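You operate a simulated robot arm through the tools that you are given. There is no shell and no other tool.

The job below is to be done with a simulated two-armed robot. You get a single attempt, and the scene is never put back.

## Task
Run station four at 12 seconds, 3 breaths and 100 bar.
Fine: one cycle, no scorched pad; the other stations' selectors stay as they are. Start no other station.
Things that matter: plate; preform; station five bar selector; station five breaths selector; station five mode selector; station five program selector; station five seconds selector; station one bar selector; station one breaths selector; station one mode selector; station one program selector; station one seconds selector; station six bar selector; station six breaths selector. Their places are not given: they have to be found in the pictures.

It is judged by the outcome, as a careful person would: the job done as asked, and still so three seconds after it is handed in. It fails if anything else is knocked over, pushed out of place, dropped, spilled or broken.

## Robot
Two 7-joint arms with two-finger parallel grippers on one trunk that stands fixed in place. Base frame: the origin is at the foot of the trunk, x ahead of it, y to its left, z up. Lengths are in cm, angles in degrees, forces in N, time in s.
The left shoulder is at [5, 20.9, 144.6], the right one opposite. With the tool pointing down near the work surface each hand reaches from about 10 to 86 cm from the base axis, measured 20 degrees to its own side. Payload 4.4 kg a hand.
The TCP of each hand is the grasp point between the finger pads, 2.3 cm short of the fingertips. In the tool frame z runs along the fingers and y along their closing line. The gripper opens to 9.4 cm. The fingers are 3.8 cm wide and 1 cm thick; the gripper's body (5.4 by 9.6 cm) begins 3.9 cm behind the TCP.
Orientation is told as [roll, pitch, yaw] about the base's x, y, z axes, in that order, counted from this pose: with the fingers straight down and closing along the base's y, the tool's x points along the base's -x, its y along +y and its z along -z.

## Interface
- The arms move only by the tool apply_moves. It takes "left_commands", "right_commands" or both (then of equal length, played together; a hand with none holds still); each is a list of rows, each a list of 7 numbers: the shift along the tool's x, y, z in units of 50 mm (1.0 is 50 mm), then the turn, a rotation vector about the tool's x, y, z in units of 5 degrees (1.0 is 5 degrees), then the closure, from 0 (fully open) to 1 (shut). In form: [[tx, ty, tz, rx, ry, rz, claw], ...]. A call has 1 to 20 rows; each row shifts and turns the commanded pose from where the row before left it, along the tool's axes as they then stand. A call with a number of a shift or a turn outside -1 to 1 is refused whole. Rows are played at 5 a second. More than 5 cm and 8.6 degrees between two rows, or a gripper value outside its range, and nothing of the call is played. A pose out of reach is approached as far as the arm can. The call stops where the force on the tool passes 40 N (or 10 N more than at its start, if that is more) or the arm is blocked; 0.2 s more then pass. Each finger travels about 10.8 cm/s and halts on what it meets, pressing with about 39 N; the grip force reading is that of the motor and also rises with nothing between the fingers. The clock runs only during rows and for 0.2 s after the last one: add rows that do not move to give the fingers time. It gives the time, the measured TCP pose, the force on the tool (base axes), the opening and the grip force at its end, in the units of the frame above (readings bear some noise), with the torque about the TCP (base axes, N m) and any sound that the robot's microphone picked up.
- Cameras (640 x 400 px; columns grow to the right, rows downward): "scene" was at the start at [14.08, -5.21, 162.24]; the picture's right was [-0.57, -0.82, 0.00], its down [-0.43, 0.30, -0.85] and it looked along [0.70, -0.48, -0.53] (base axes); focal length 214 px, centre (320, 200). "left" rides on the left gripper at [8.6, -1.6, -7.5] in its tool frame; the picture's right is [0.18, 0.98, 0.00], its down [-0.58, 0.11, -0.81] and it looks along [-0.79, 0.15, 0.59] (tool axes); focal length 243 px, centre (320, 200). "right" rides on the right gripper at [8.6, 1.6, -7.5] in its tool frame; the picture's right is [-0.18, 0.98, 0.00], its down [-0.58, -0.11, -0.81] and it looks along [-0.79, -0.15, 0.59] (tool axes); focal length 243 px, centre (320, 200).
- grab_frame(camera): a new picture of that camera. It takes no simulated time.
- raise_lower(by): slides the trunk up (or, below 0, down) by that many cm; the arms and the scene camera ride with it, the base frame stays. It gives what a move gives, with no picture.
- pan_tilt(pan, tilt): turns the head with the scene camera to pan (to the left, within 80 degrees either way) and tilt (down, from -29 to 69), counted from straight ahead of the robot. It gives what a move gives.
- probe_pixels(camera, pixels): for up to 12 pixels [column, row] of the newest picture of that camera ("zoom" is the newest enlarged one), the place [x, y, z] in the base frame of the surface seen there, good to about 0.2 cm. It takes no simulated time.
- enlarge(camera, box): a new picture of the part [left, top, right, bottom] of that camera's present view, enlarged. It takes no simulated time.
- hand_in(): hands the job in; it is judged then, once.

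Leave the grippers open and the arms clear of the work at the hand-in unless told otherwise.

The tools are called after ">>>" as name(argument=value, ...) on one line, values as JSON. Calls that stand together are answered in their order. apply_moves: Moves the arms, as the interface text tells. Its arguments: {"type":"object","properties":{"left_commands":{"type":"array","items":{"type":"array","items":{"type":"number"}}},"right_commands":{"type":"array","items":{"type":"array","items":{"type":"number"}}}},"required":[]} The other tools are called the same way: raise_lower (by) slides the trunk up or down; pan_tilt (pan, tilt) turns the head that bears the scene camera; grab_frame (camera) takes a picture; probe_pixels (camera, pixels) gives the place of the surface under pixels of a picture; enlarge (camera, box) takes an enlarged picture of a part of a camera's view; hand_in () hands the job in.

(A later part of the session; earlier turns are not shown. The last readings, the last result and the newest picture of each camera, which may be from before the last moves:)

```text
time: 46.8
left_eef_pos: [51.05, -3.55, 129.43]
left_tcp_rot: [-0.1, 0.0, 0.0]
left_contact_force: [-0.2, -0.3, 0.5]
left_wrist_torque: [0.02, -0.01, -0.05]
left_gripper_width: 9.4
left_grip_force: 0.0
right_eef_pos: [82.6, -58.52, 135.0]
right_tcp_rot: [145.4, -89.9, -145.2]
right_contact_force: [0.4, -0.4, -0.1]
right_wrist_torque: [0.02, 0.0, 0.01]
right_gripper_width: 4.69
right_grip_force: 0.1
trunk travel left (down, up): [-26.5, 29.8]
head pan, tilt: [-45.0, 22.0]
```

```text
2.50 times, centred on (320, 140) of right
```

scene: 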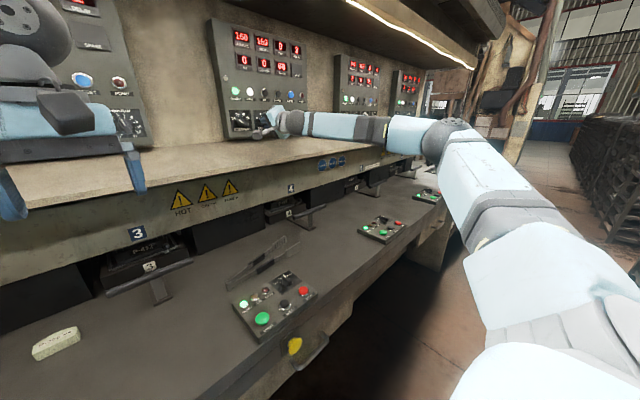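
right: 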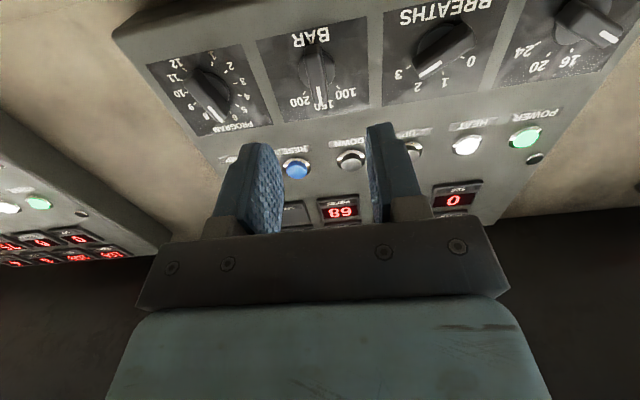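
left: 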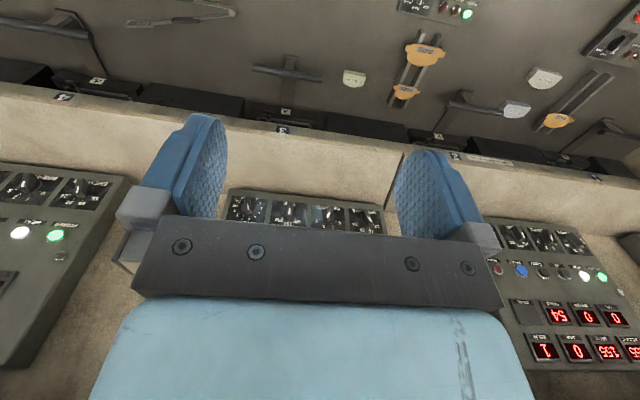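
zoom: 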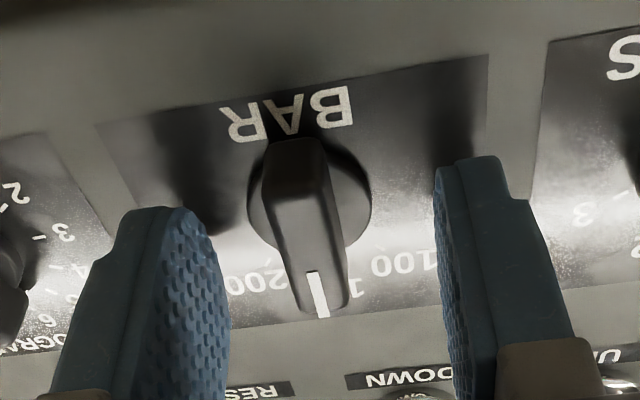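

The pads straddle the BAR handle. I'll close, turn -40° (counter-clockwise) to 100, release and back off.

>>> apply_moves(right_commands=[[0, 0, 0, 0, 0, 0, 0.8], [0, 0, 0, 0, 0, 0, 1], [0, 0, 0, 0, 0, 0, 1]])

>>> apply_moves(right_commands=[[0, 0, 0, 0, 0, -0.8, 1], [0, 0, 0, 0, 0, -0.8, 1], [0, 0, 0, 0, 0, -0.8, 1], [0, 0, 0, 0, 0, -0.8, 1], [0, 0, 0, 0, 0, -0.8, 1], [0, 0, 0, 0, 0, -0.8, 1], [0, 0, 0, 0, 0, -0.8, 1], [0, 0, 0, 0, 0, -0.8, 1], [0, 0, 0, 0, 0, -0.8, 1], [0, 0, 0, 0, 0, -0.8, 1], [0, 0, 0, 0, 0, 0, 1]])

>>> apply_moves(right_commands=[[0, 0, 0, 0, 0, 0, 0.5], [0, 0, 0, 0, 0, 0, 0.5], [0, 0, -0.4, 0, 0, 0, 0.5], [0, 0, -0.4, 0, 0, 0, 0.5], [0, 0, -0.4, 0, 0, 0, 0.5], [0, 0, -0.4, 0, 0, 0, 0.5], [0, 0, 0, 0, 0, 0, 0.5]])

>>> grab_frame(camera="right")

>>> enlarge(camera="right", box=[200, 0, 440, 150])

```text
time: 47.6
left_eef_pos: [50.92, -3.68, 129.5]
left_tcp_rot: [0.0, -0.1, 0.1]
left_contact_force: [0.4, -0.7, 0.2]
left_wrist_torque: [0.02, 0.01, 0.02]
left_gripper_width: 9.4
left_grip_force: 0.0
right_eef_pos: [82.57, -58.67, 134.96]
right_tcp_rot: [131.0, -89.9, -131.0]
right_contact_force: [4.6, -8.3, 4.7]
right_wrist_torque: [-0.01, 0.44, -0.2]
right_gripper_width: 1.21
right_grip_force: 45.3
trunk travel left (down, up): [-26.5, 29.8]
head pan, tilt: [-45.0, 22.0]
```

```text
time: 50.0
left_eef_pos: [50.98, -3.66, 129.41]
left_tcp_rot: [0.0, 0.0, 0.0]
left_contact_force: [0.3, -0.2, 0.2]
left_wrist_torque: [0.0, 0.0, 0.02]
left_gripper_width: 9.41
left_grip_force: 0.1
right_eef_pos: [82.55, -58.63, 134.87]
right_tcp_rot: [-90.0, -50.0, 90.1]
right_contact_force: [-1.5, -4.2, 2.3]
right_wrist_torque: [0.03, 0.56, -0.72]
right_gripper_width: 1.21
right_grip_force: 44.8
trunk travel left (down, up): [-26.5, 29.8]
head pan, tilt: [-45.0, 22.0]
```

```text
time: 51.6
left_eef_pos: [51.01, -3.61, 129.53]
left_tcp_rot: [0.0, 0.0, -0.1]
left_contact_force: [0.5, 0.0, -0.2]
left_wrist_torque: [0.01, 0.0, -0.02]
left_gripper_width: 9.4
left_grip_force: 0.0
right_eef_pos: [74.59, -58.54, 134.85]
right_tcp_rot: [-90.0, -50.0, 90.2]
right_contact_force: [0.1, 0.3, -0.7]
right_wrist_torque: [-0.04, -0.03, -0.02]
right_gripper_width: 4.69
right_grip_force: 0.0
trunk travel left (down, up): [-26.5, 29.8]
head pan, tilt: [-45.0, 22.0]
```

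```text
taken
```

right: 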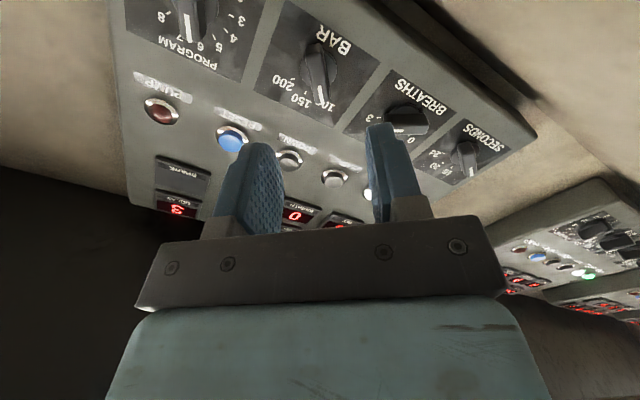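

```text
2.67 times, centred on (320, 75) of right
```

zoom: 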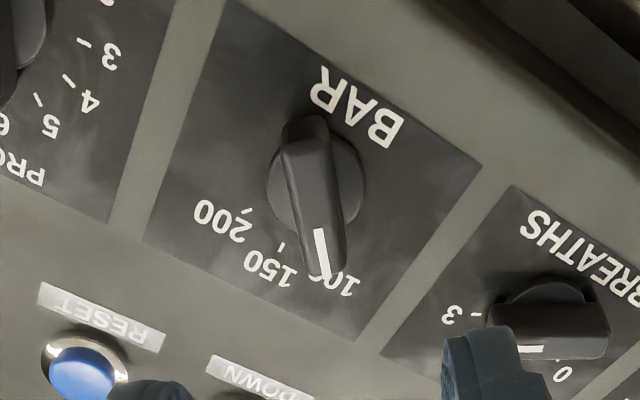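

BAR now points at 100. I'll roll back to level and withdraw, then check all the dials of panel four from the scene camera.

>>> apply_moves(right_commands=[[0, 0, -0.5, 0, 0, 1, 0.5], [0, 0, -0.5, 0, 0, 1, 0.5], [0, 0, -0.5, 0, 0, 1, 0.5], [0, 0, -0.5, 0, 0, 1, 0.5], [0, 0, -0.5, 0, 0, 1, 0.5], [0, 0, -0.5, 0, 0, 1, 0.5], [0, 0, -0.5, 0, 0, 1, 0.5], [0, 0, -0.3, 0, 0, 1, 0.5], [0, 0, 0, 0, 0, 0, 0.5]])

>>> grab_frame(camera="scene")

>>> enlarge(camera="scene", box=[205, 20, 315, 150])

>>> grab_frame(camera="right")

```text
time: 53.6
left_eef_pos: [51.07, -3.5, 129.45]
left_tcp_rot: [-0.1, 0.0, 0.0]
left_contact_force: [-0.5, -0.2, -0.6]
left_wrist_torque: [0.0, 0.01, 0.0]
left_gripper_width: 9.39
left_grip_force: 0.1
right_eef_pos: [55.57, -58.66, 134.86]
right_tcp_rot: [52.7, -89.8, -52.7]
right_contact_force: [1.0, 0.5, 0.4]
right_wrist_torque: [-0.01, 0.03, 0.01]
right_gripper_width: 4.69
right_grip_force: 0.1
trunk travel left (down, up): [-26.5, 29.8]
head pan, tilt: [-45.0, 22.0]
```

```text
taken
```

scene: 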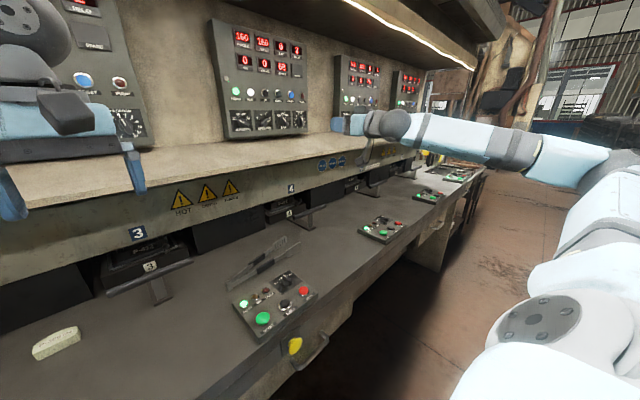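

```text
3.08 times, centred on (260, 85) of scene
```

zoom: 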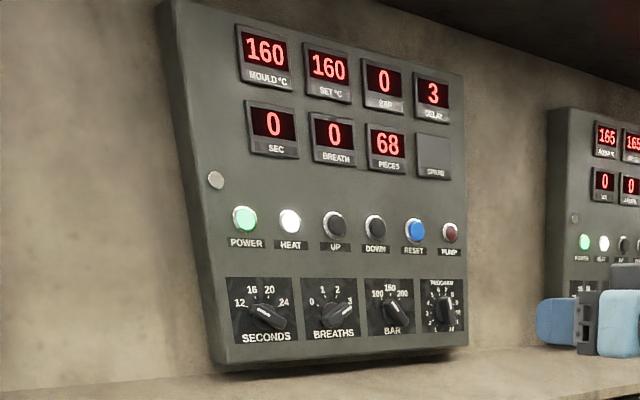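

```text
taken
```

right: 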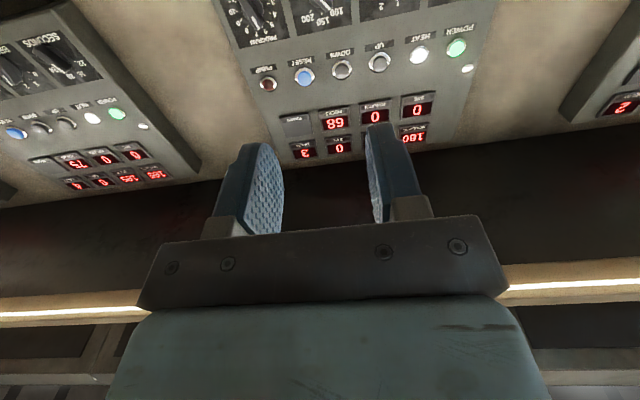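

>>> enlarge(camera="scene", box=[225, 105, 315, 145])

>>> enlarge(camera="scene", box=[355, 210, 410, 245])

>>> probe_pixels(camera="scene", pixels=[[370, 232], [379, 226], [388, 222], [398, 225], [377, 236], [400, 260], [375, 248]])

```text
7.11 times, centred on (270, 125) of scene
```

zoom: 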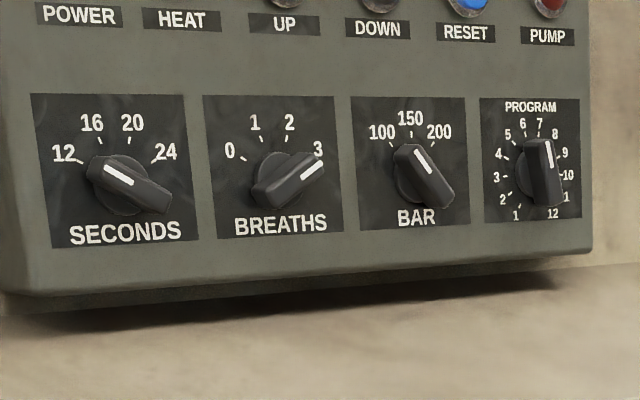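

```text
11.43 times, centred on (382, 228) of scene
```

zoom: 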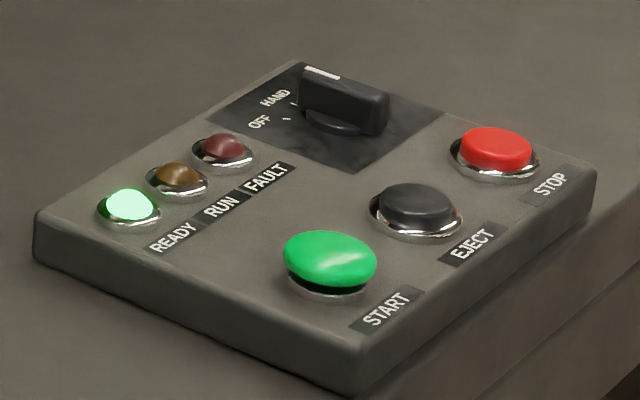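

```text
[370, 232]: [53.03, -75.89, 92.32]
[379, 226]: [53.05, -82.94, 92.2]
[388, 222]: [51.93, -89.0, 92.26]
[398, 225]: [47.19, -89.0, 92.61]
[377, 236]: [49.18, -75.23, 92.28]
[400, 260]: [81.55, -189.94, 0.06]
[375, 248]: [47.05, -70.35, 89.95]
```

The scene view confirms SECONDS 12, BREATHS 3 and BAR 100, with PROGRAM untouched. The mode knob on box four still sits at AUTO. I'll swing the right hand back to fingers-down while moving it over toward box four, in two stages.

>>> apply_moves(right_commands=[[0.222, -0.237, -0.062, 0, 1, 0, 0.5], [0.227, -0.237, -0.042, 0, 1, 0, 0.5], [0.229, -0.237, -0.022, 0, 1, 0, 0.5], [0.231, -0.237, -0.002, 0, 1, 0, 0.5], [0.23, -0.237, 0.018, 0, 1, 0, 0.5], [0.227, -0.237, 0.038, 0, 1, 0, 0.5], [0.223, -0.237, 0.057, 0, 1, 0, 0.5], [0.217, -0.237, 0.077, 0, 1, 0, 0.5], [0.21, -0.237, 0.095, 0, 1, 0, 0.5]])

>>> grab_frame(camera="scene")

```text
time: 55.6
left_eef_pos: [51.13, -3.63, 129.4]
left_tcp_rot: [0.0, 0.0, -0.1]
left_contact_force: [0.6, -1.2, 0.6]
left_wrist_torque: [-0.01, 0.03, -0.01]
left_gripper_width: 9.4
left_grip_force: 0.0
right_eef_pos: [52.81, -69.51, 124.53]
right_tcp_rot: [0.2, -45.2, 0.1]
right_contact_force: [-0.4, 0.4, -0.9]
right_wrist_torque: [0.0, -0.03, -0.02]
right_gripper_width: 4.71
right_grip_force: 0.1
right hand out of reach, approached as far as the arm can: row 9
trunk travel left (down, up): [-26.5, 29.8]
head pan, tilt: [-45.0, 22.0]
```

```text
taken
```

scene: 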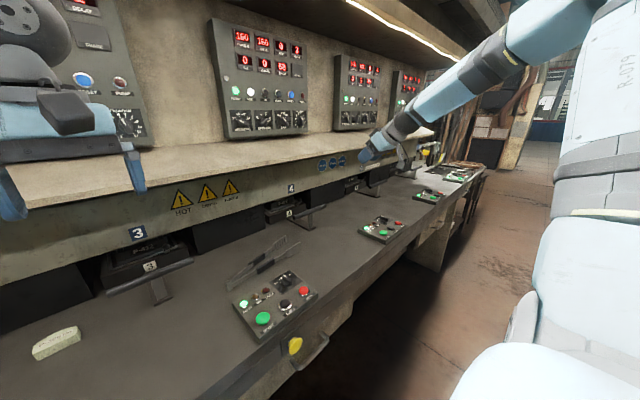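

A limit was reported at the last row, though the pose is as commanded: (52.8, -69.5, 124.5), pitch -45. I'll continue tilting down with little translation and watch for limits.

>>> apply_moves(right_commands=[[0.1, 0, 0.1, 0, 1, 0, 0.5], [0.1, 0, 0.1, 0, 1, 0, 0.5], [0.1, 0, 0.1, 0, 1, 0, 0.5], [0.1, 0, 0.1, 0, 1, 0, 0.5], [0, 0, 0, 0, 1, 0, 0.5], [0, 0, 0, 0, 1, 0, 0.5], [0, 0, 0, 0, 0, 0, 0.5]])

>>> grab_frame(camera="scene")

>>> grab_frame(camera="right")

```text
time: 57.2
left_eef_pos: [50.85, -3.48, 129.63]
left_tcp_rot: [0.0, 0.0, 0.0]
left_contact_force: [-0.6, -0.6, -0.4]
left_wrist_torque: [0.02, 0.03, 0.01]
left_gripper_width: 9.38
left_grip_force: 0.1
right_eef_pos: [53.8, -80.33, 113.1]
right_tcp_rot: [0.1, -15.2, 0.1]
right_contact_force: [0.3, -0.2, 0.1]
right_wrist_torque: [0.01, -0.02, -0.02]
right_gripper_width: 4.71
right_grip_force: 0.0
right hand out of reach, approached as far as the arm can: row 1, 2, 3, 4, 5, 6
trunk travel left (down, up): [-26.5, 29.8]
head pan, tilt: [-45.0, 22.0]
```

```text
taken
```

scene: 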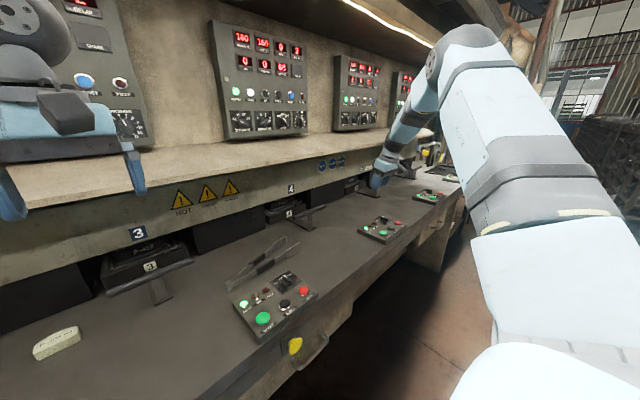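

```text
taken
```

right: 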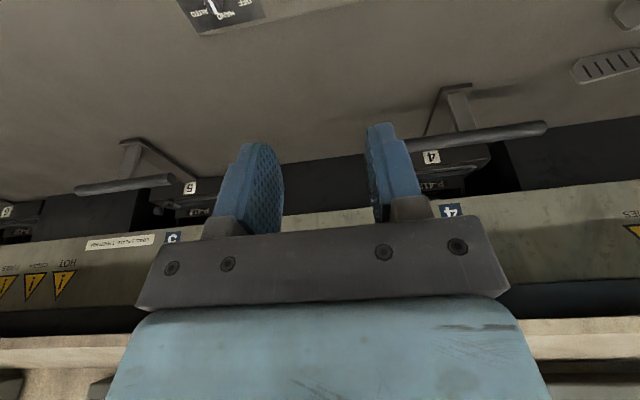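

The TCP moved to (53.8, -80.3, 113.1) with pitch -15, which isn't quite what I commanded, so the arm seems to be rearranging itself. I'll hold still briefly to see where it settles.

>>> apply_moves(right_commands=[[0, 0, 0, 0, 0, 0, 0.5], [0, 0, 0, 0, 0, 0, 0.5], [0, 0, 0, 0, 0, 0, 0.5]])

>>> grab_frame(camera="scene")

```text
time: 58.0
left_eef_pos: [51.04, -3.53, 129.66]
left_tcp_rot: [0.0, -0.1, 0.0]
left_contact_force: [-0.2, -0.3, 0.4]
left_wrist_torque: [0.0, 0.0, 0.0]
left_gripper_width: 9.4
left_grip_force: 0.2
right_eef_pos: [53.76, -80.44, 112.97]
right_tcp_rot: [0.2, -15.2, 0.1]
right_contact_force: [-0.1, 1.5, 0.1]
right_wrist_torque: [-0.01, -0.02, 0.0]
right_gripper_width: 4.75
right_grip_force: 0.2
trunk travel left (down, up): [-26.5, 29.8]
head pan, tilt: [-45.0, 22.0]
```

```text
taken
```

scene: 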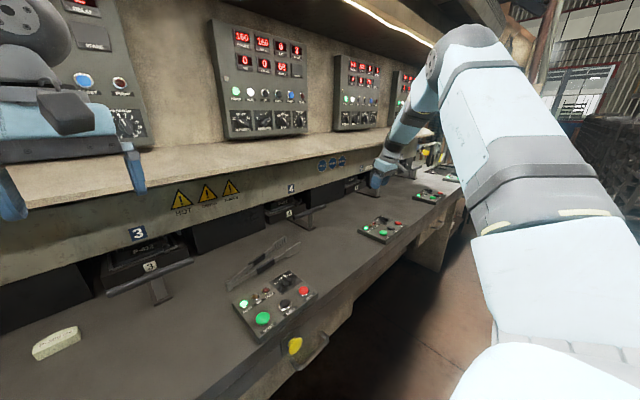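

It's stable there. I'll test how it answers small commands by finishing the tilt to straight down (3 × 5°).

>>> apply_moves(right_commands=[[0, 0, 0, 0, 1, 0, 0.5], [0, 0, 0, 0, 1, 0, 0.5], [0, 0, 0, 0, 1, 0, 0.5], [0, 0, 0, 0, 0, 0, 0.5]])

>>> grab_frame(camera="right")

>>> grab_frame(camera="scene")

```text
time: 59.0
left_eef_pos: [51.05, -3.46, 129.53]
left_tcp_rot: [0.0, 0.0, 0.0]
left_contact_force: [-0.3, -0.3, -0.1]
left_wrist_torque: [-0.02, 0.04, -0.01]
left_gripper_width: 9.4
left_grip_force: 0.0
right_eef_pos: [54.47, -83.97, 111.81]
right_tcp_rot: [0.1, 0.0, 0.2]
right_contact_force: [-0.9, 0.4, 0.2]
right_wrist_torque: [-0.02, -0.02, 0.05]
right_gripper_width: 4.67
right_grip_force: 0.0
right hand out of reach, approached as far as the arm can: row 1, 2, 3
trunk travel left (down, up): [-26.5, 29.8]
head pan, tilt: [-45.0, 22.0]
```

```text
taken
```

right: 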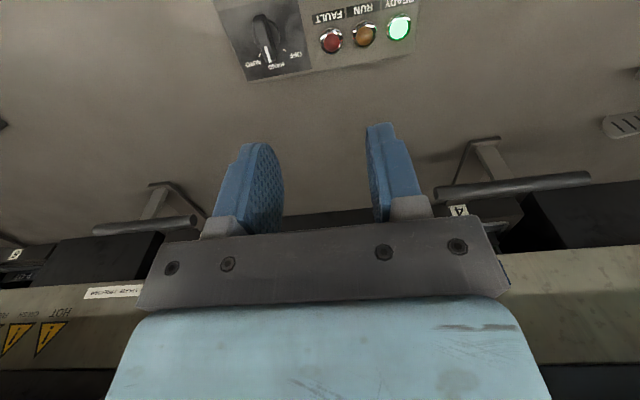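

```text
taken
```

scene: 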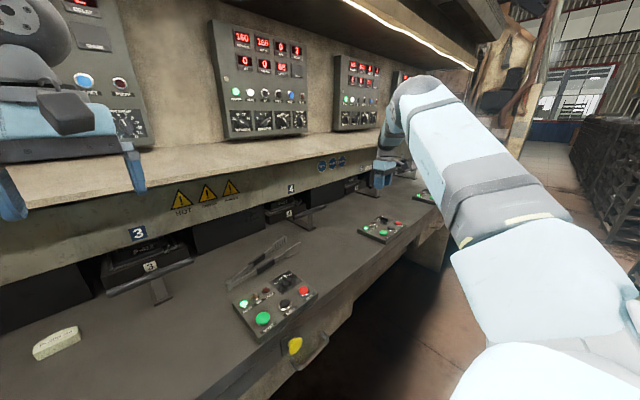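

The hand now points straight down at (54.5, -84.0, 111.8), right above box four. I'll zoom in on the mode dial, visible near (265, 40) in the hand camera.

>>> enlarge(camera="right", box=[215, 0, 315, 85])

```text
4.71 times, centred on (265, 42) of right
```

zoom: 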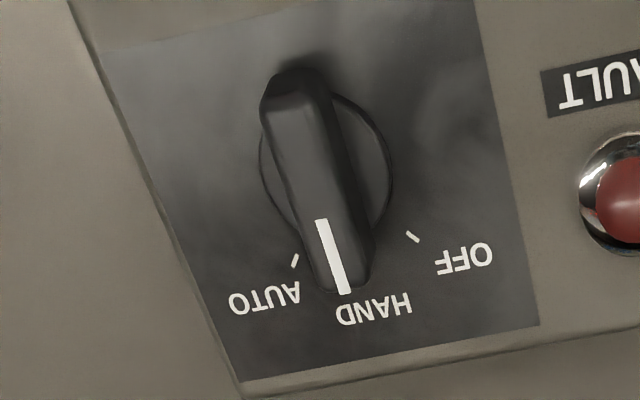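

From this near-overhead view the pointer lies over HAND, with the AUTO and OFF ticks both clear. The earlier "AUTO" look may have been parallax. I'll probe the pointer, ticks and labels to be sure, and confirm this is box four.

>>> probe_pixels(camera="zoom", pixels=[[295, 260], [412, 237], [321, 225], [343, 290], [263, 180], [390, 170], [300, 80], [370, 270], [600, 190], [375, 310], [265, 300], [465, 258]])

>>> probe_pixels(camera="right", pixels=[[330, 42], [365, 34], [400, 27], [456, 212], [160, 200]])

```text
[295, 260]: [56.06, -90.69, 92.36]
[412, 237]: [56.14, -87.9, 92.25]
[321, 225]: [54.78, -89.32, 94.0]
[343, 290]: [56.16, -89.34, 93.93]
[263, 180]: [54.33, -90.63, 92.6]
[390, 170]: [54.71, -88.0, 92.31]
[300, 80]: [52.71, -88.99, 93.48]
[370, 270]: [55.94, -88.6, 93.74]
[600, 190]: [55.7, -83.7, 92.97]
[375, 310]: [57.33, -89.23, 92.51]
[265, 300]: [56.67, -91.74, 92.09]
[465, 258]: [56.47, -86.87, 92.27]
```

```text
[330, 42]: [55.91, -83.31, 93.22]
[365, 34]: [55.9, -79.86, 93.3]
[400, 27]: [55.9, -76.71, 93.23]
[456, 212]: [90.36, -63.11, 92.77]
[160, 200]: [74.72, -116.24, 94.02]
```

The pointer runs exactly along +x at y -89.3, midway between the AUTO (-90.7) and OFF (-87.9) ticks. So station four is already in HAND and the mode knob needs no change. Next I'll shut the fingers to use them as a pusher for START at about (48, -77, 94), and test how the hand answers a small move.

>>> apply_moves(right_commands=[[0.1, 0, 0, 0, 0, 0, 1], [0.1, 0, 0, 0, 0, 0, 1], [0, 0, 0, 0, 0, 0, 1]])

>>> grab_frame(camera="right")

```text
time: 59.8
left_eef_pos: [51.12, -3.62, 129.54]
left_tcp_rot: [-0.2, 0.1, 0.0]
left_contact_force: [0.3, 0.3, 0.3]
left_wrist_torque: [-0.02, 0.0, 0.02]
left_gripper_width: 9.41
left_grip_force: 0.0
right_eef_pos: [53.57, -84.31, 111.67]
right_tcp_rot: [0.0, 0.0, 0.1]
right_contact_force: [-0.7, -0.2, 0.4]
right_wrist_torque: [-0.03, -0.01, 0.01]
right_gripper_width: 0.01
right_grip_force: 39.3
trunk travel left (down, up): [-26.5, 29.8]
head pan, tilt: [-45.0, 22.0]
```

```text
taken
```

right: 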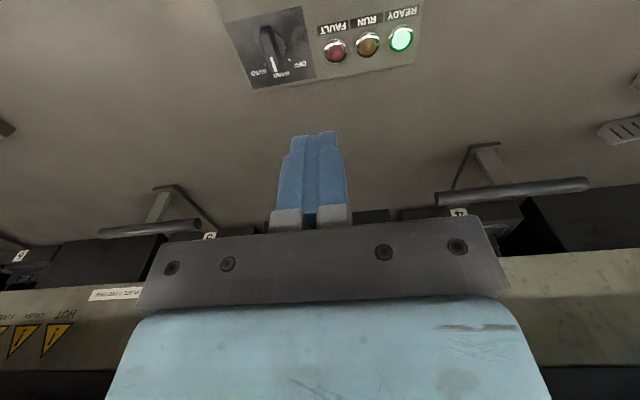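

It responds properly now. I'll move to above START, at about (48, -77), keeping height.

>>> apply_moves(right_commands=[[0.279, 0.36, 0, 0, 0, 0, 1], [0.279, 0.36, 0, 0, 0, 0, 1], [0.279, 0.36, 0, 0, 0, 0, 1], [0.279, 0.36, 0, 0, 0, 0, 1], [0, 0, 0, 0, 0, 0, 1]])

>>> grab_frame(camera="right")

>>> grab_frame(camera="scene")

```text
time: 61.0
left_eef_pos: [51.08, -3.56, 129.43]
left_tcp_rot: [0.0, 0.0, -0.1]
left_contact_force: [-0.1, 0.6, 0.3]
left_wrist_torque: [-0.02, 0.02, 0.02]
left_gripper_width: 9.4
left_grip_force: 0.0
right_eef_pos: [49.29, -84.4, 109.45]
right_tcp_rot: [0.2, -0.3, 0.2]
right_contact_force: [0.7, -0.2, 0.0]
right_wrist_torque: [-0.04, -0.02, 0.0]
right_gripper_width: 0.0
right_grip_force: 38.8
right hand out of reach, approached as far as the arm can: row 1, 2, 3, 4
trunk travel left (down, up): [-26.5, 29.8]
head pan, tilt: [-45.0, 22.0]
```

```text
taken
```

right: 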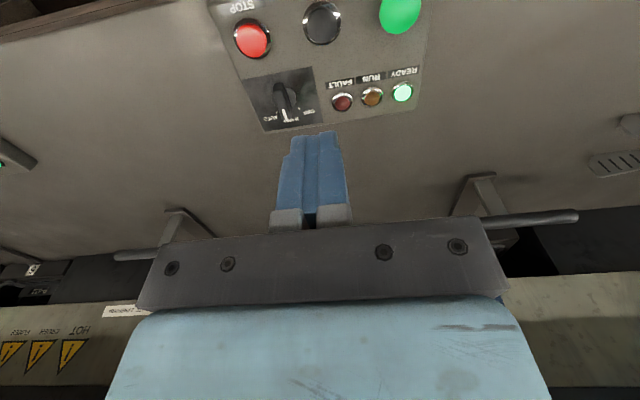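

```text
taken
```

scene: 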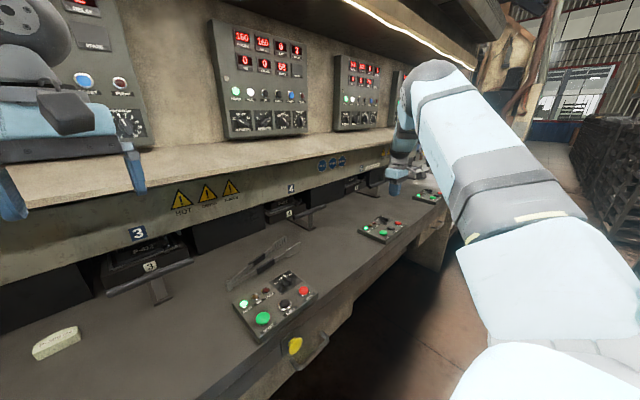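

The hand can't come nearer in +y from this posture; the wrist seems fully flexed because the forearm rises toward it. I'll raise the trunk 22 cm so the forearm slopes down, then approach START from there.

>>> raise_lower(by=22)

>>> apply_moves(right_commands=[[0, 0.1, 0.1, 0, 0, 0, 1], [0, 0.1, 0.1, 0, 0, 0, 1], [0, 0, 0, 0, 0, 0, 1]])

>>> grab_frame(camera="scene")

```text
time: 63.4
left_eef_pos: [50.89, -3.56, 151.46]
left_tcp_rot: [-0.1, 0.1, 0.0]
left_contact_force: [-0.5, 0.4, -0.5]
left_wrist_torque: [-0.05, -0.01, -0.03]
left_gripper_width: 9.39
left_grip_force: 0.1
right_eef_pos: [49.31, -84.36, 131.41]
right_tcp_rot: [0.2, 0.0, 0.1]
right_contact_force: [-0.6, 1.3, 0.2]
right_wrist_torque: [0.0, 0.02, -0.03]
right_gripper_width: 0.0
right_grip_force: 39.2
trunk travel left (down, up): [-48.5, 7.8]
head pan, tilt: [-45.0, 22.0]
```

```text
time: 64.2
left_eef_pos: [51.04, -3.61, 151.54]
left_tcp_rot: [0.0, 0.0, -0.1]
left_contact_force: [-0.1, 0.5, 0.4]
left_wrist_torque: [0.03, 0.0, 0.01]
left_gripper_width: 9.4
left_grip_force: 0.1
right_eef_pos: [49.36, -84.02, 130.3]
right_tcp_rot: [0.3, -0.2, 0.2]
right_contact_force: [-0.9, 0.0, 0.0]
right_wrist_torque: [0.01, 0.01, 0.01]
right_gripper_width: 0.02
right_grip_force: 39.6
right hand out of reach, approached as far as the arm can: row 2
trunk travel left (down, up): [-48.5, 7.8]
head pan, tilt: [-45.0, 22.0]
```

```text
taken
```

scene: 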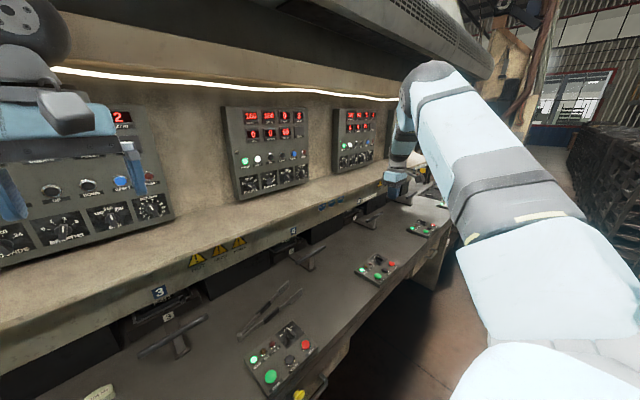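

Going down works. I'll descend about 18 cm here (staying well above the box at z 94) so the forearm slopes down, then shift +y.

>>> apply_moves(right_commands=[[0, 0, 0.4, 0, 0, 0, 1], [0, 0, 0.4, 0, 0, 0, 1], [0, 0, 0.4, 0, 0, 0, 1], [0, 0, 0.4, 0, 0, 0, 1], [0, 0, 0.4, 0, 0, 0, 1], [0, 0, 0.4, 0, 0, 0, 1], [0, 0, 0.4, 0, 0, 0, 1], [0, 0, 0.4, 0, 0, 0, 1], [0, 0, 0, 0, 0, 0, 1]])

>>> apply_moves(right_commands=[[0.05, 0.25, 0, 0, 0, 0, 1], [0.05, 0.25, 0, 0, 0, 0, 1], [0, 0.25, 0, 0, 0, 0, 1], [0, 0.25, 0, 0, 0, 0, 1], [0, 0, 0, 0, 0, 0, 1]])

>>> grab_frame(camera="right")

>>> grab_frame(camera="scene")

```text
time: 66.2
left_eef_pos: [50.96, -3.56, 151.57]
left_tcp_rot: [0.0, 0.0, -0.1]
left_contact_force: [-0.6, 0.5, 1.1]
left_wrist_torque: [-0.04, 0.02, -0.01]
left_gripper_width: 9.39
left_grip_force: 0.1
right_eef_pos: [49.35, -83.9, 114.3]
right_tcp_rot: [0.2, -0.1, 0.1]
right_contact_force: [0.4, 0.2, -0.1]
right_wrist_torque: [0.01, -0.01, -0.01]
right_gripper_width: 0.03
right_grip_force: 39.4
trunk travel left (down, up): [-48.5, 7.8]
head pan, tilt: [-45.0, 22.0]
```

```text
time: 67.3
left_eef_pos: [50.96, -3.64, 151.5]
left_tcp_rot: [0.0, 0.0, 0.0]
left_contact_force: [0.5, 0.4, -0.6]
left_wrist_torque: [-0.01, 0.03, 0.01]
left_gripper_width: 9.4
left_grip_force: 0.1
right_eef_pos: [48.87, -78.87, 114.33]
right_tcp_rot: [0.1, -0.1, 0.1]
right_contact_force: [0.2, 0.0, -0.7]
right_wrist_torque: [-0.01, 0.0, 0.0]
right_gripper_width: 0.0
right_grip_force: 39.0
trunk travel left (down, up): [-48.5, 7.8]
head pan, tilt: [-45.0, 22.0]
```

```text
taken
```

right: 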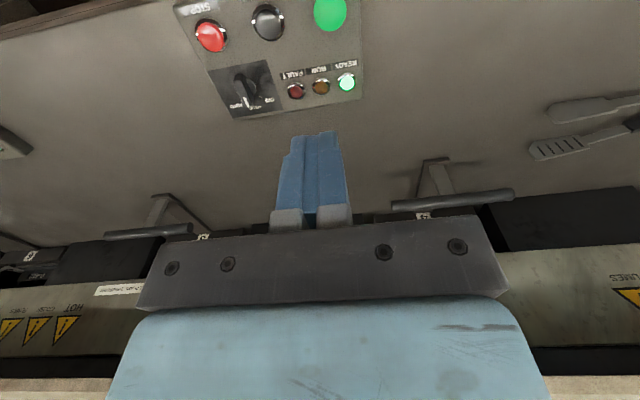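

```text
taken
```

scene: 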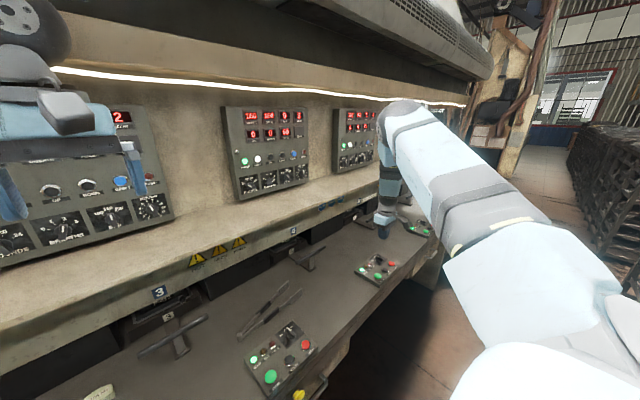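

The limit is cleared: the hand is at (48.9, -78.9, 114.3). I'll probe START (green, near (330, 12)) and the neighbouring EJECT and STOP buttons in this view.

>>> probe_pixels(camera="right", pixels=[[330, 12], [316, 12], [345, 12], [331, 27], [331, 3], [267, 22], [210, 36], [355, 20], [255, 80], [248, 100]])

>>> enlarge(camera="right", box=[180, 0, 380, 120])

```text
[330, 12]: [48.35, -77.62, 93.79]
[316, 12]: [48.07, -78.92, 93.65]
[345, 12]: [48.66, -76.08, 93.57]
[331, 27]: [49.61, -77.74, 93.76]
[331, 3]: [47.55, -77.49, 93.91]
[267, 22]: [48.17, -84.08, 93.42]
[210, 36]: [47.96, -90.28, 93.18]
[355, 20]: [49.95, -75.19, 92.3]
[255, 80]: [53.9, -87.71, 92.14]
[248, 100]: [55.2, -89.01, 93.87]
```

```text
3.20 times, centred on (280, 60) of right
```

zoom: 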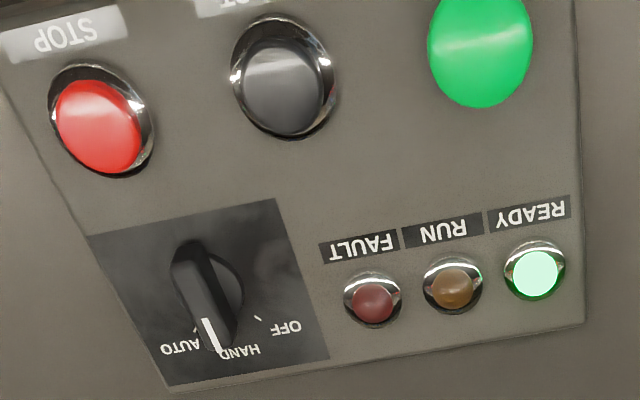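

I'll double-check the mode pointer by probing from this second viewpoint before starting.

>>> probe_pixels(camera="zoom", pixels=[[205, 322], [217, 350], [195, 328], [258, 319], [189, 245], [178, 262], [240, 290]])

>>> enlarge(camera="right", box=[225, 60, 285, 115])

```text
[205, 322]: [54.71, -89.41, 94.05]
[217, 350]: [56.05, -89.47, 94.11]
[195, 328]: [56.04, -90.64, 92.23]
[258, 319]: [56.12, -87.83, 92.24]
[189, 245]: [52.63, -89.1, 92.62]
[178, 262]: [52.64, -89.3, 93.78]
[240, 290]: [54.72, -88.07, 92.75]
```

```text
7.27 times, centred on (255, 88) of right
```

zoom: 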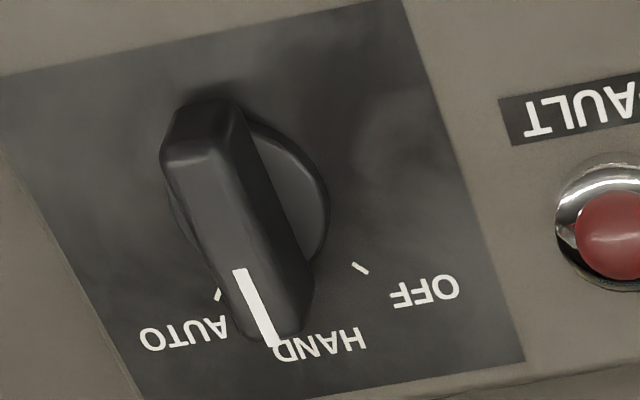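

Confirmed: the pointer is at HAND. START is centred at about (48.4, -77.6) with its top at z ≈ 93.9, so contact comes at TCP z ≈ 96.2. I'll come down to just above it.

>>> apply_moves(right_commands=[[0.05, 0.13, 0.4, 0, 0, 0, 1], [0.05, 0.13, 0.5, 0, 0, 0, 1], [0, 0, 0.5, 0, 0, 0, 1], [0, 0, 0.5, 0, 0, 0, 1], [0, 0, 0.5, 0, 0, 0, 1], [0, 0, 0.4, 0, 0, 0, 1], [0, 0, 0.4, 0, 0, 0, 1], [0, 0, 0, 0, 0, 0, 1]])

>>> grab_frame(camera="right")

>>> enlarge(camera="scene", box=[340, 220, 430, 290])

```text
time: 69.2
left_eef_pos: [51.07, -3.49, 151.52]
left_tcp_rot: [0.1, 0.0, 0.0]
left_contact_force: [-0.2, -0.3, -0.3]
left_wrist_torque: [0.0, 0.02, 0.0]
left_gripper_width: 9.38
left_grip_force: 0.1
right_eef_pos: [46.67, -76.73, 102.8]
right_tcp_rot: [0.1, -0.3, 0.0]
right_contact_force: [0.8, 0.3, -1.7]
right_wrist_torque: [-0.02, -0.01, -0.02]
right_gripper_width: 0.0
right_grip_force: 39.3
right hand out of reach, approached as far as the arm can: row 5, 6, 7
trunk travel left (down, up): [-48.5, 7.8]
head pan, tilt: [-45.0, 22.0]
```

```text
taken
```

right: 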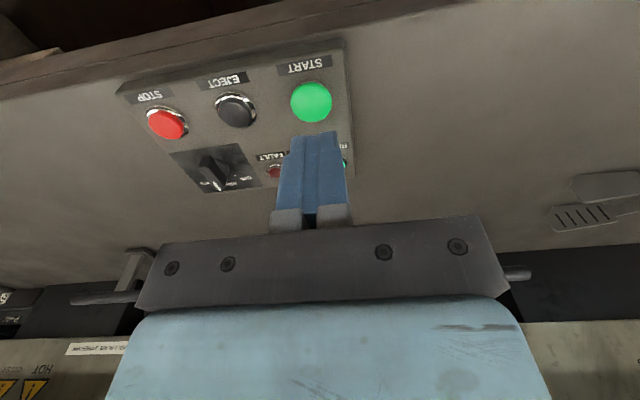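

```text
5.71 times, centred on (385, 255) of scene
```

zoom: 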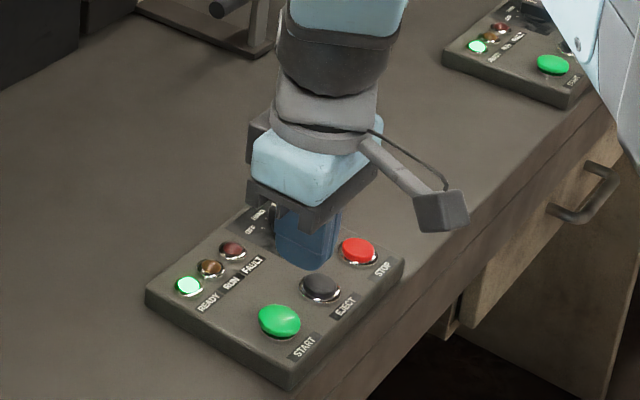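

The arm ran out of downward reach at z 102.8 because the shoulder is now too high. I'll raise the hand slightly, lower the trunk 8 cm, and then realign.

>>> apply_moves(right_commands=[[0, 0, -0.4, 0, 0, 0, 1], [0, 0, -0.4, 0, 0, 0, 1], [0, 0, 0, 0, 0, 0, 1]])

>>> raise_lower(by=-8)

>>> grab_frame(camera="right")

```text
time: 70.0
left_eef_pos: [51.02, -3.55, 151.41]
left_tcp_rot: [0.0, 0.1, 0.1]
left_contact_force: [0.2, 0.4, -0.2]
left_wrist_torque: [-0.03, 0.0, -0.01]
left_gripper_width: 9.41
left_grip_force: 0.0
right_eef_pos: [46.57, -76.84, 106.62]
right_tcp_rot: [0.2, -0.1, 0.2]
right_contact_force: [0.2, -0.4, -0.3]
right_wrist_torque: [-0.01, 0.01, 0.0]
right_gripper_width: 0.0
right_grip_force: 38.8
trunk travel left (down, up): [-48.5, 7.8]
head pan, tilt: [-45.0, 22.0]
```

```text
time: 71.1
left_eef_pos: [51.01, -3.54, 143.53]
left_tcp_rot: [0.0, -0.1, 0.0]
left_contact_force: [0.5, -0.6, -0.2]
left_wrist_torque: [0.0, 0.03, 0.01]
left_gripper_width: 9.44
left_grip_force: 0.2
right_eef_pos: [46.68, -76.8, 98.84]
right_tcp_rot: [0.2, -0.1, 0.0]
right_contact_force: [-0.6, 0.0, 0.7]
right_wrist_torque: [-0.02, -0.03, 0.03]
right_gripper_width: 0.0
right_grip_force: 39.7
trunk travel left (down, up): [-40.5, 15.8]
head pan, tilt: [-45.0, 22.0]
```

```text
taken
```

right: 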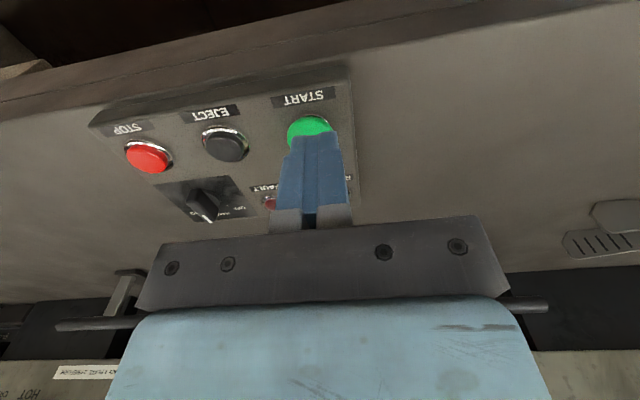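

The hand is now at (46.7, -76.8, 98.8). I'll shift to x ≈ 48.3, y ≈ -77.6 at this height and check alignment.

>>> apply_moves(right_commands=[[-0.16, -0.08, 0, 0, 0, 0, 1], [-0.16, -0.08, 0, 0, 0, 0, 1], [0, 0, 0, 0, 0, 0, 1]])

>>> grab_frame(camera="right")

>>> pan_tilt(pan=-48, tilt=18)

>>> grab_frame(camera="scene")

```text
time: 71.9
left_eef_pos: [51.04, -3.54, 143.49]
left_tcp_rot: [0.0, 0.1, -0.1]
left_contact_force: [-0.1, 0.3, 0.5]
left_wrist_torque: [0.0, 0.01, -0.02]
left_gripper_width: 9.4
left_grip_force: 0.0
right_eef_pos: [48.24, -77.61, 98.85]
right_tcp_rot: [0.2, -0.1, 0.2]
right_contact_force: [1.0, -0.2, -0.3]
right_wrist_torque: [0.02, 0.03, -0.01]
right_gripper_width: 0.0
right_grip_force: 39.0
trunk travel left (down, up): [-40.5, 15.8]
head pan, tilt: [-45.0, 22.0]
```

```text
taken
```

right: 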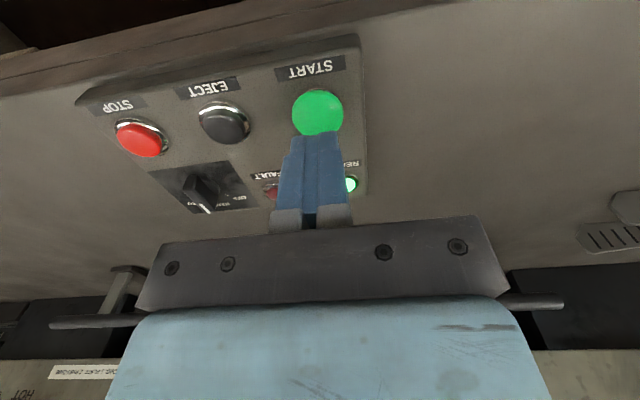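

```text
time: 72.6
left_eef_pos: [51.07, -3.51, 143.5]
left_tcp_rot: [0.1, 0.0, -0.1]
left_contact_force: [0.8, -0.7, 0.2]
left_wrist_torque: [-0.02, -0.01, 0.02]
left_gripper_width: 9.4
left_grip_force: 0.1
right_eef_pos: [48.28, -77.53, 98.73]
right_tcp_rot: [0.2, -0.1, 0.0]
right_contact_force: [0.4, 0.6, -0.6]
right_wrist_torque: [0.01, 0.0, 0.0]
right_gripper_width: 0.01
right_grip_force: 38.7
trunk travel left (down, up): [-40.5, 15.8]
head pan, tilt: [-48.0, 18.0]
```

```text
taken
```

scene: 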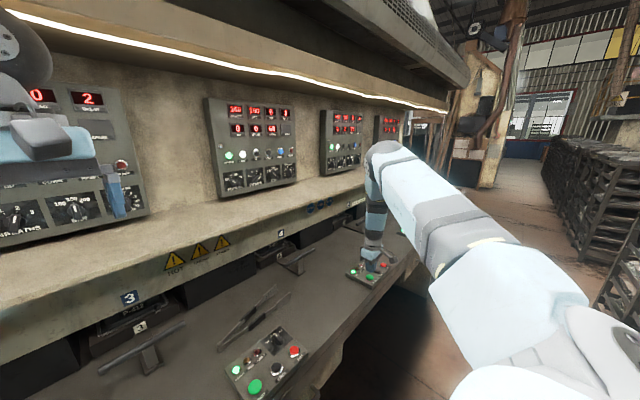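

The closed fingertips are above START. I'll press down gently in small steps, reading the force and the lamps.

>>> apply_moves(right_commands=[[0, 0, 0.25, 0, 0, 0, 1], [0, 0, 0.15, 0, 0, 0, 1], [0, 0, 0.1, 0, 0, 0, 1], [0, 0, 0.08, 0, 0, 0, 1]])

>>> enlarge(camera="scene", box=[205, 90, 305, 200])

>>> enlarge(camera="scene", box=[335, 240, 405, 295])

```text
time: 73.6
left_eef_pos: [51.03, -3.58, 143.53]
left_tcp_rot: [-0.1, 0.1, 0.0]
left_contact_force: [-0.5, -1.1, -0.8]
left_wrist_torque: [0.03, -0.01, -0.05]
left_gripper_width: 9.4
left_grip_force: 0.0
right_eef_pos: [48.07, -77.37, 95.96]
right_tcp_rot: [0.2, -0.2, 0.1]
right_contact_force: [-0.5, 0.3, 0.4]
right_wrist_torque: [0.0, -0.02, 0.01]
right_gripper_width: 0.0
right_grip_force: 39.2
right hand out of reach, approached as far as the arm can: row 4
trunk travel left (down, up): [-40.5, 15.8]
head pan, tilt: [-48.0, 18.0]
```

```text
3.64 times, centred on (255, 145) of scene
```

zoom: 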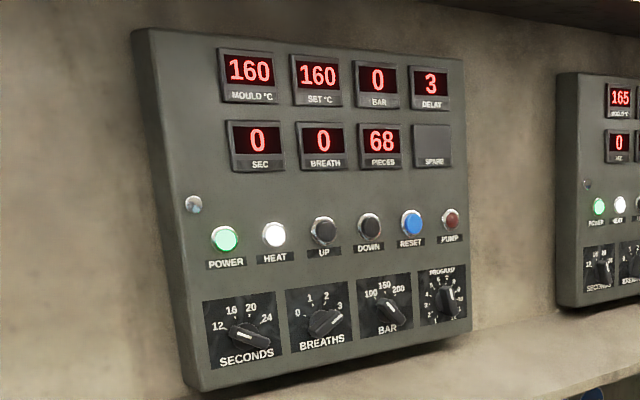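

```text
7.27 times, centred on (370, 268) of scene
```

zoom: 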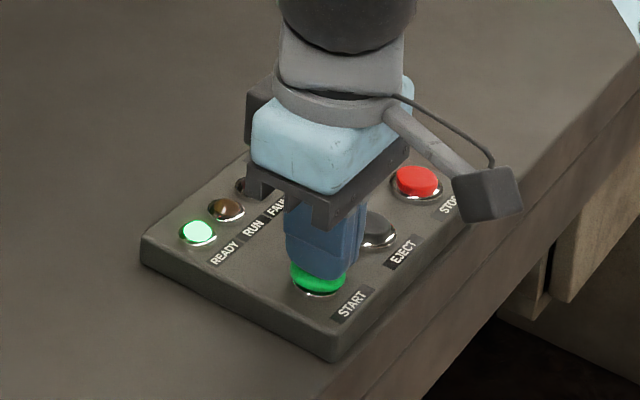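

The tips are just at the button, but the arm is at its reach limit and there's no force yet. I'll lift 5.5 cm, lower the trunk 4 cm and try again.

>>> apply_moves(right_commands=[[0, 0, -0.4, 0, 0, 0, 1], [0, 0, -0.4, 0, 0, 0, 1], [0, 0, -0.4, 0, 0, 0, 1], [0, 0, 0, 0, 0, 0, 1]])

>>> raise_lower(by=-4)

```text
time: 74.6
left_eef_pos: [51.03, -3.58, 143.41]
left_tcp_rot: [0.0, 0.0, 0.1]
left_contact_force: [-1.0, 0.6, 0.8]
left_wrist_torque: [0.03, 0.0, 0.03]
left_gripper_width: 9.4
left_grip_force: 0.1
right_eef_pos: [48.21, -77.59, 102.08]
right_tcp_rot: [0.1, -0.1, 0.1]
right_contact_force: [-0.2, 0.6, 0.2]
right_wrist_torque: [-0.01, -0.02, -0.03]
right_gripper_width: 0.0
right_grip_force: 38.8
trunk travel left (down, up): [-40.5, 15.8]
head pan, tilt: [-48.0, 18.0]
```

```text
time: 75.4
left_eef_pos: [50.91, -3.49, 139.63]
left_tcp_rot: [0.0, 0.1, -0.1]
left_contact_force: [-0.6, 0.9, 0.1]
left_wrist_torque: [0.02, 0.04, 0.0]
left_gripper_width: 9.41
left_grip_force: 0.1
right_eef_pos: [48.07, -77.57, 98.13]
right_tcp_rot: [0.1, -0.1, 0.1]
right_contact_force: [-1.0, -0.1, 0.9]
right_wrist_torque: [0.0, -0.02, 0.0]
right_gripper_width: 0.0
right_grip_force: 39.4
trunk travel left (down, up): [-36.5, 19.8]
head pan, tilt: [-48.0, 18.0]
```

The hand is at (48.1, -77.6, 98.1). I'll press again, from 98.1 down to about 95.6 in small steps.

>>> apply_moves(right_commands=[[-0.02, 0, 0.25, 0, 0, 0, 1], [-0.02, 0, 0.12, 0, 0, 0, 1], [0, 0, 0.06, 0, 0, 0, 1], [0, 0, 0.06, 0, 0, 0, 1]])

>>> grab_frame(camera="scene")

>>> enlarge(camera="scene", box=[335, 230, 405, 290])

```text
time: 76.4
left_eef_pos: [50.92, -3.52, 139.64]
left_tcp_rot: [0.0, 0.0, 0.0]
left_contact_force: [0.4, 0.2, -0.2]
left_wrist_torque: [0.0, 0.0, 0.01]
left_gripper_width: 9.39
left_grip_force: 0.1
right_eef_pos: [48.48, -77.52, 95.76]
right_tcp_rot: [0.1, -0.2, 0.1]
right_contact_force: [-0.7, -0.7, 3.6]
right_wrist_torque: [0.01, 0.04, 0.07]
right_gripper_width: 0.0
right_grip_force: 39.0
trunk travel left (down, up): [-36.5, 19.8]
head pan, tilt: [-48.0, 18.0]
heard: click
```

```text
taken
```

scene: 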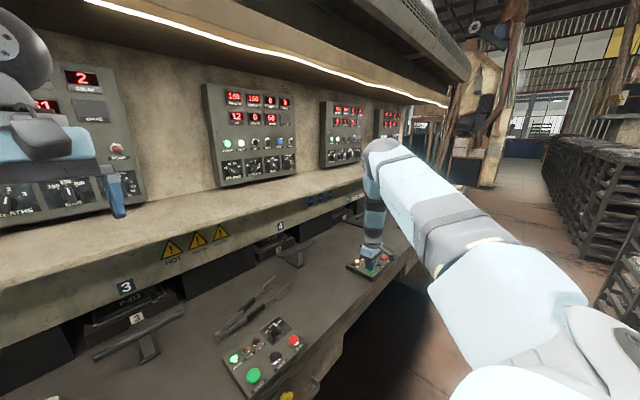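

```text
6.67 times, centred on (370, 260) of scene
```

zoom: 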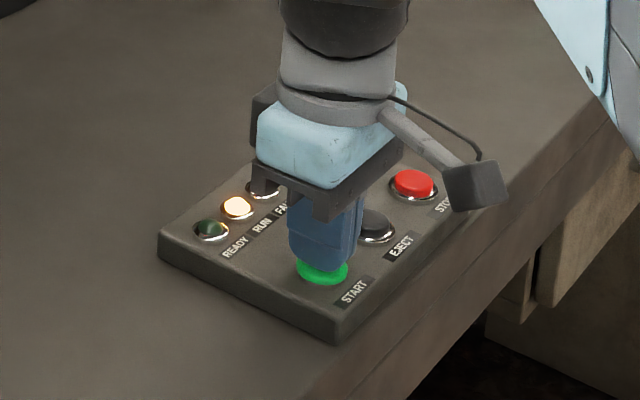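

There was a click, the RUN lamp is lit and panel four's SEC display shows 12 counting. I'll lift straight off START, open the fingers a little higher up, and watch the cycle.

>>> apply_moves(right_commands=[[0, 0, -0.3, 0, 0, 0, 1], [0, 0, -0.4, 0, 0, 0, 1], [0, 0, -0.4, 0, 0, 0, 1]])

>>> enlarge(camera="scene", box=[200, 80, 300, 190])

>>> enlarge(camera="scene", box=[335, 230, 405, 290])

>>> enlarge(camera="scene", box=[250, 215, 320, 275])

```text
time: 77.2
left_eef_pos: [50.93, -3.54, 139.52]
left_tcp_rot: [0.0, 0.0, 0.0]
left_contact_force: [1.1, 0.1, 0.4]
left_wrist_torque: [0.01, 0.01, 0.0]
left_gripper_width: 9.38
left_grip_force: 0.1
right_eef_pos: [48.4, -77.61, 101.21]
right_tcp_rot: [0.1, 0.0, 0.1]
right_contact_force: [0.0, 0.0, -0.6]
right_wrist_torque: [0.01, 0.05, 0.0]
right_gripper_width: 0.0
right_grip_force: 38.6
trunk travel left (down, up): [-36.5, 19.8]
head pan, tilt: [-48.0, 18.0]
```

```text
3.64 times, centred on (250, 135) of scene
```

zoom: 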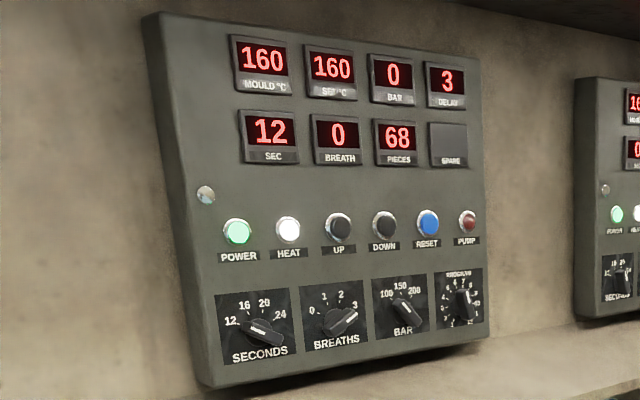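

```text
6.67 times, centred on (370, 260) of scene
```

zoom: 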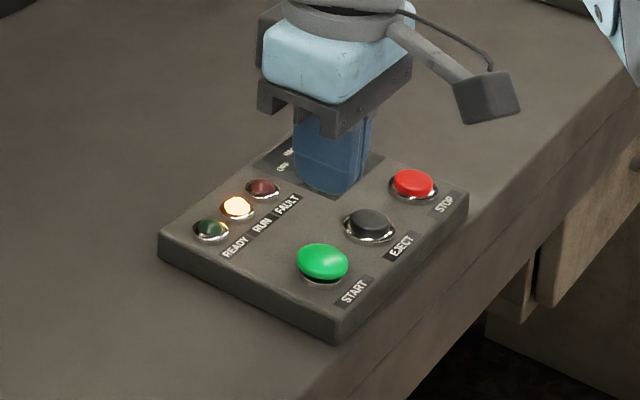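

```text
6.67 times, centred on (285, 245) of scene
```

zoom: 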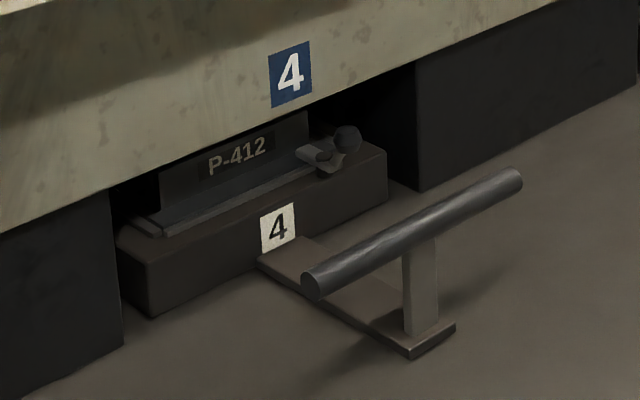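

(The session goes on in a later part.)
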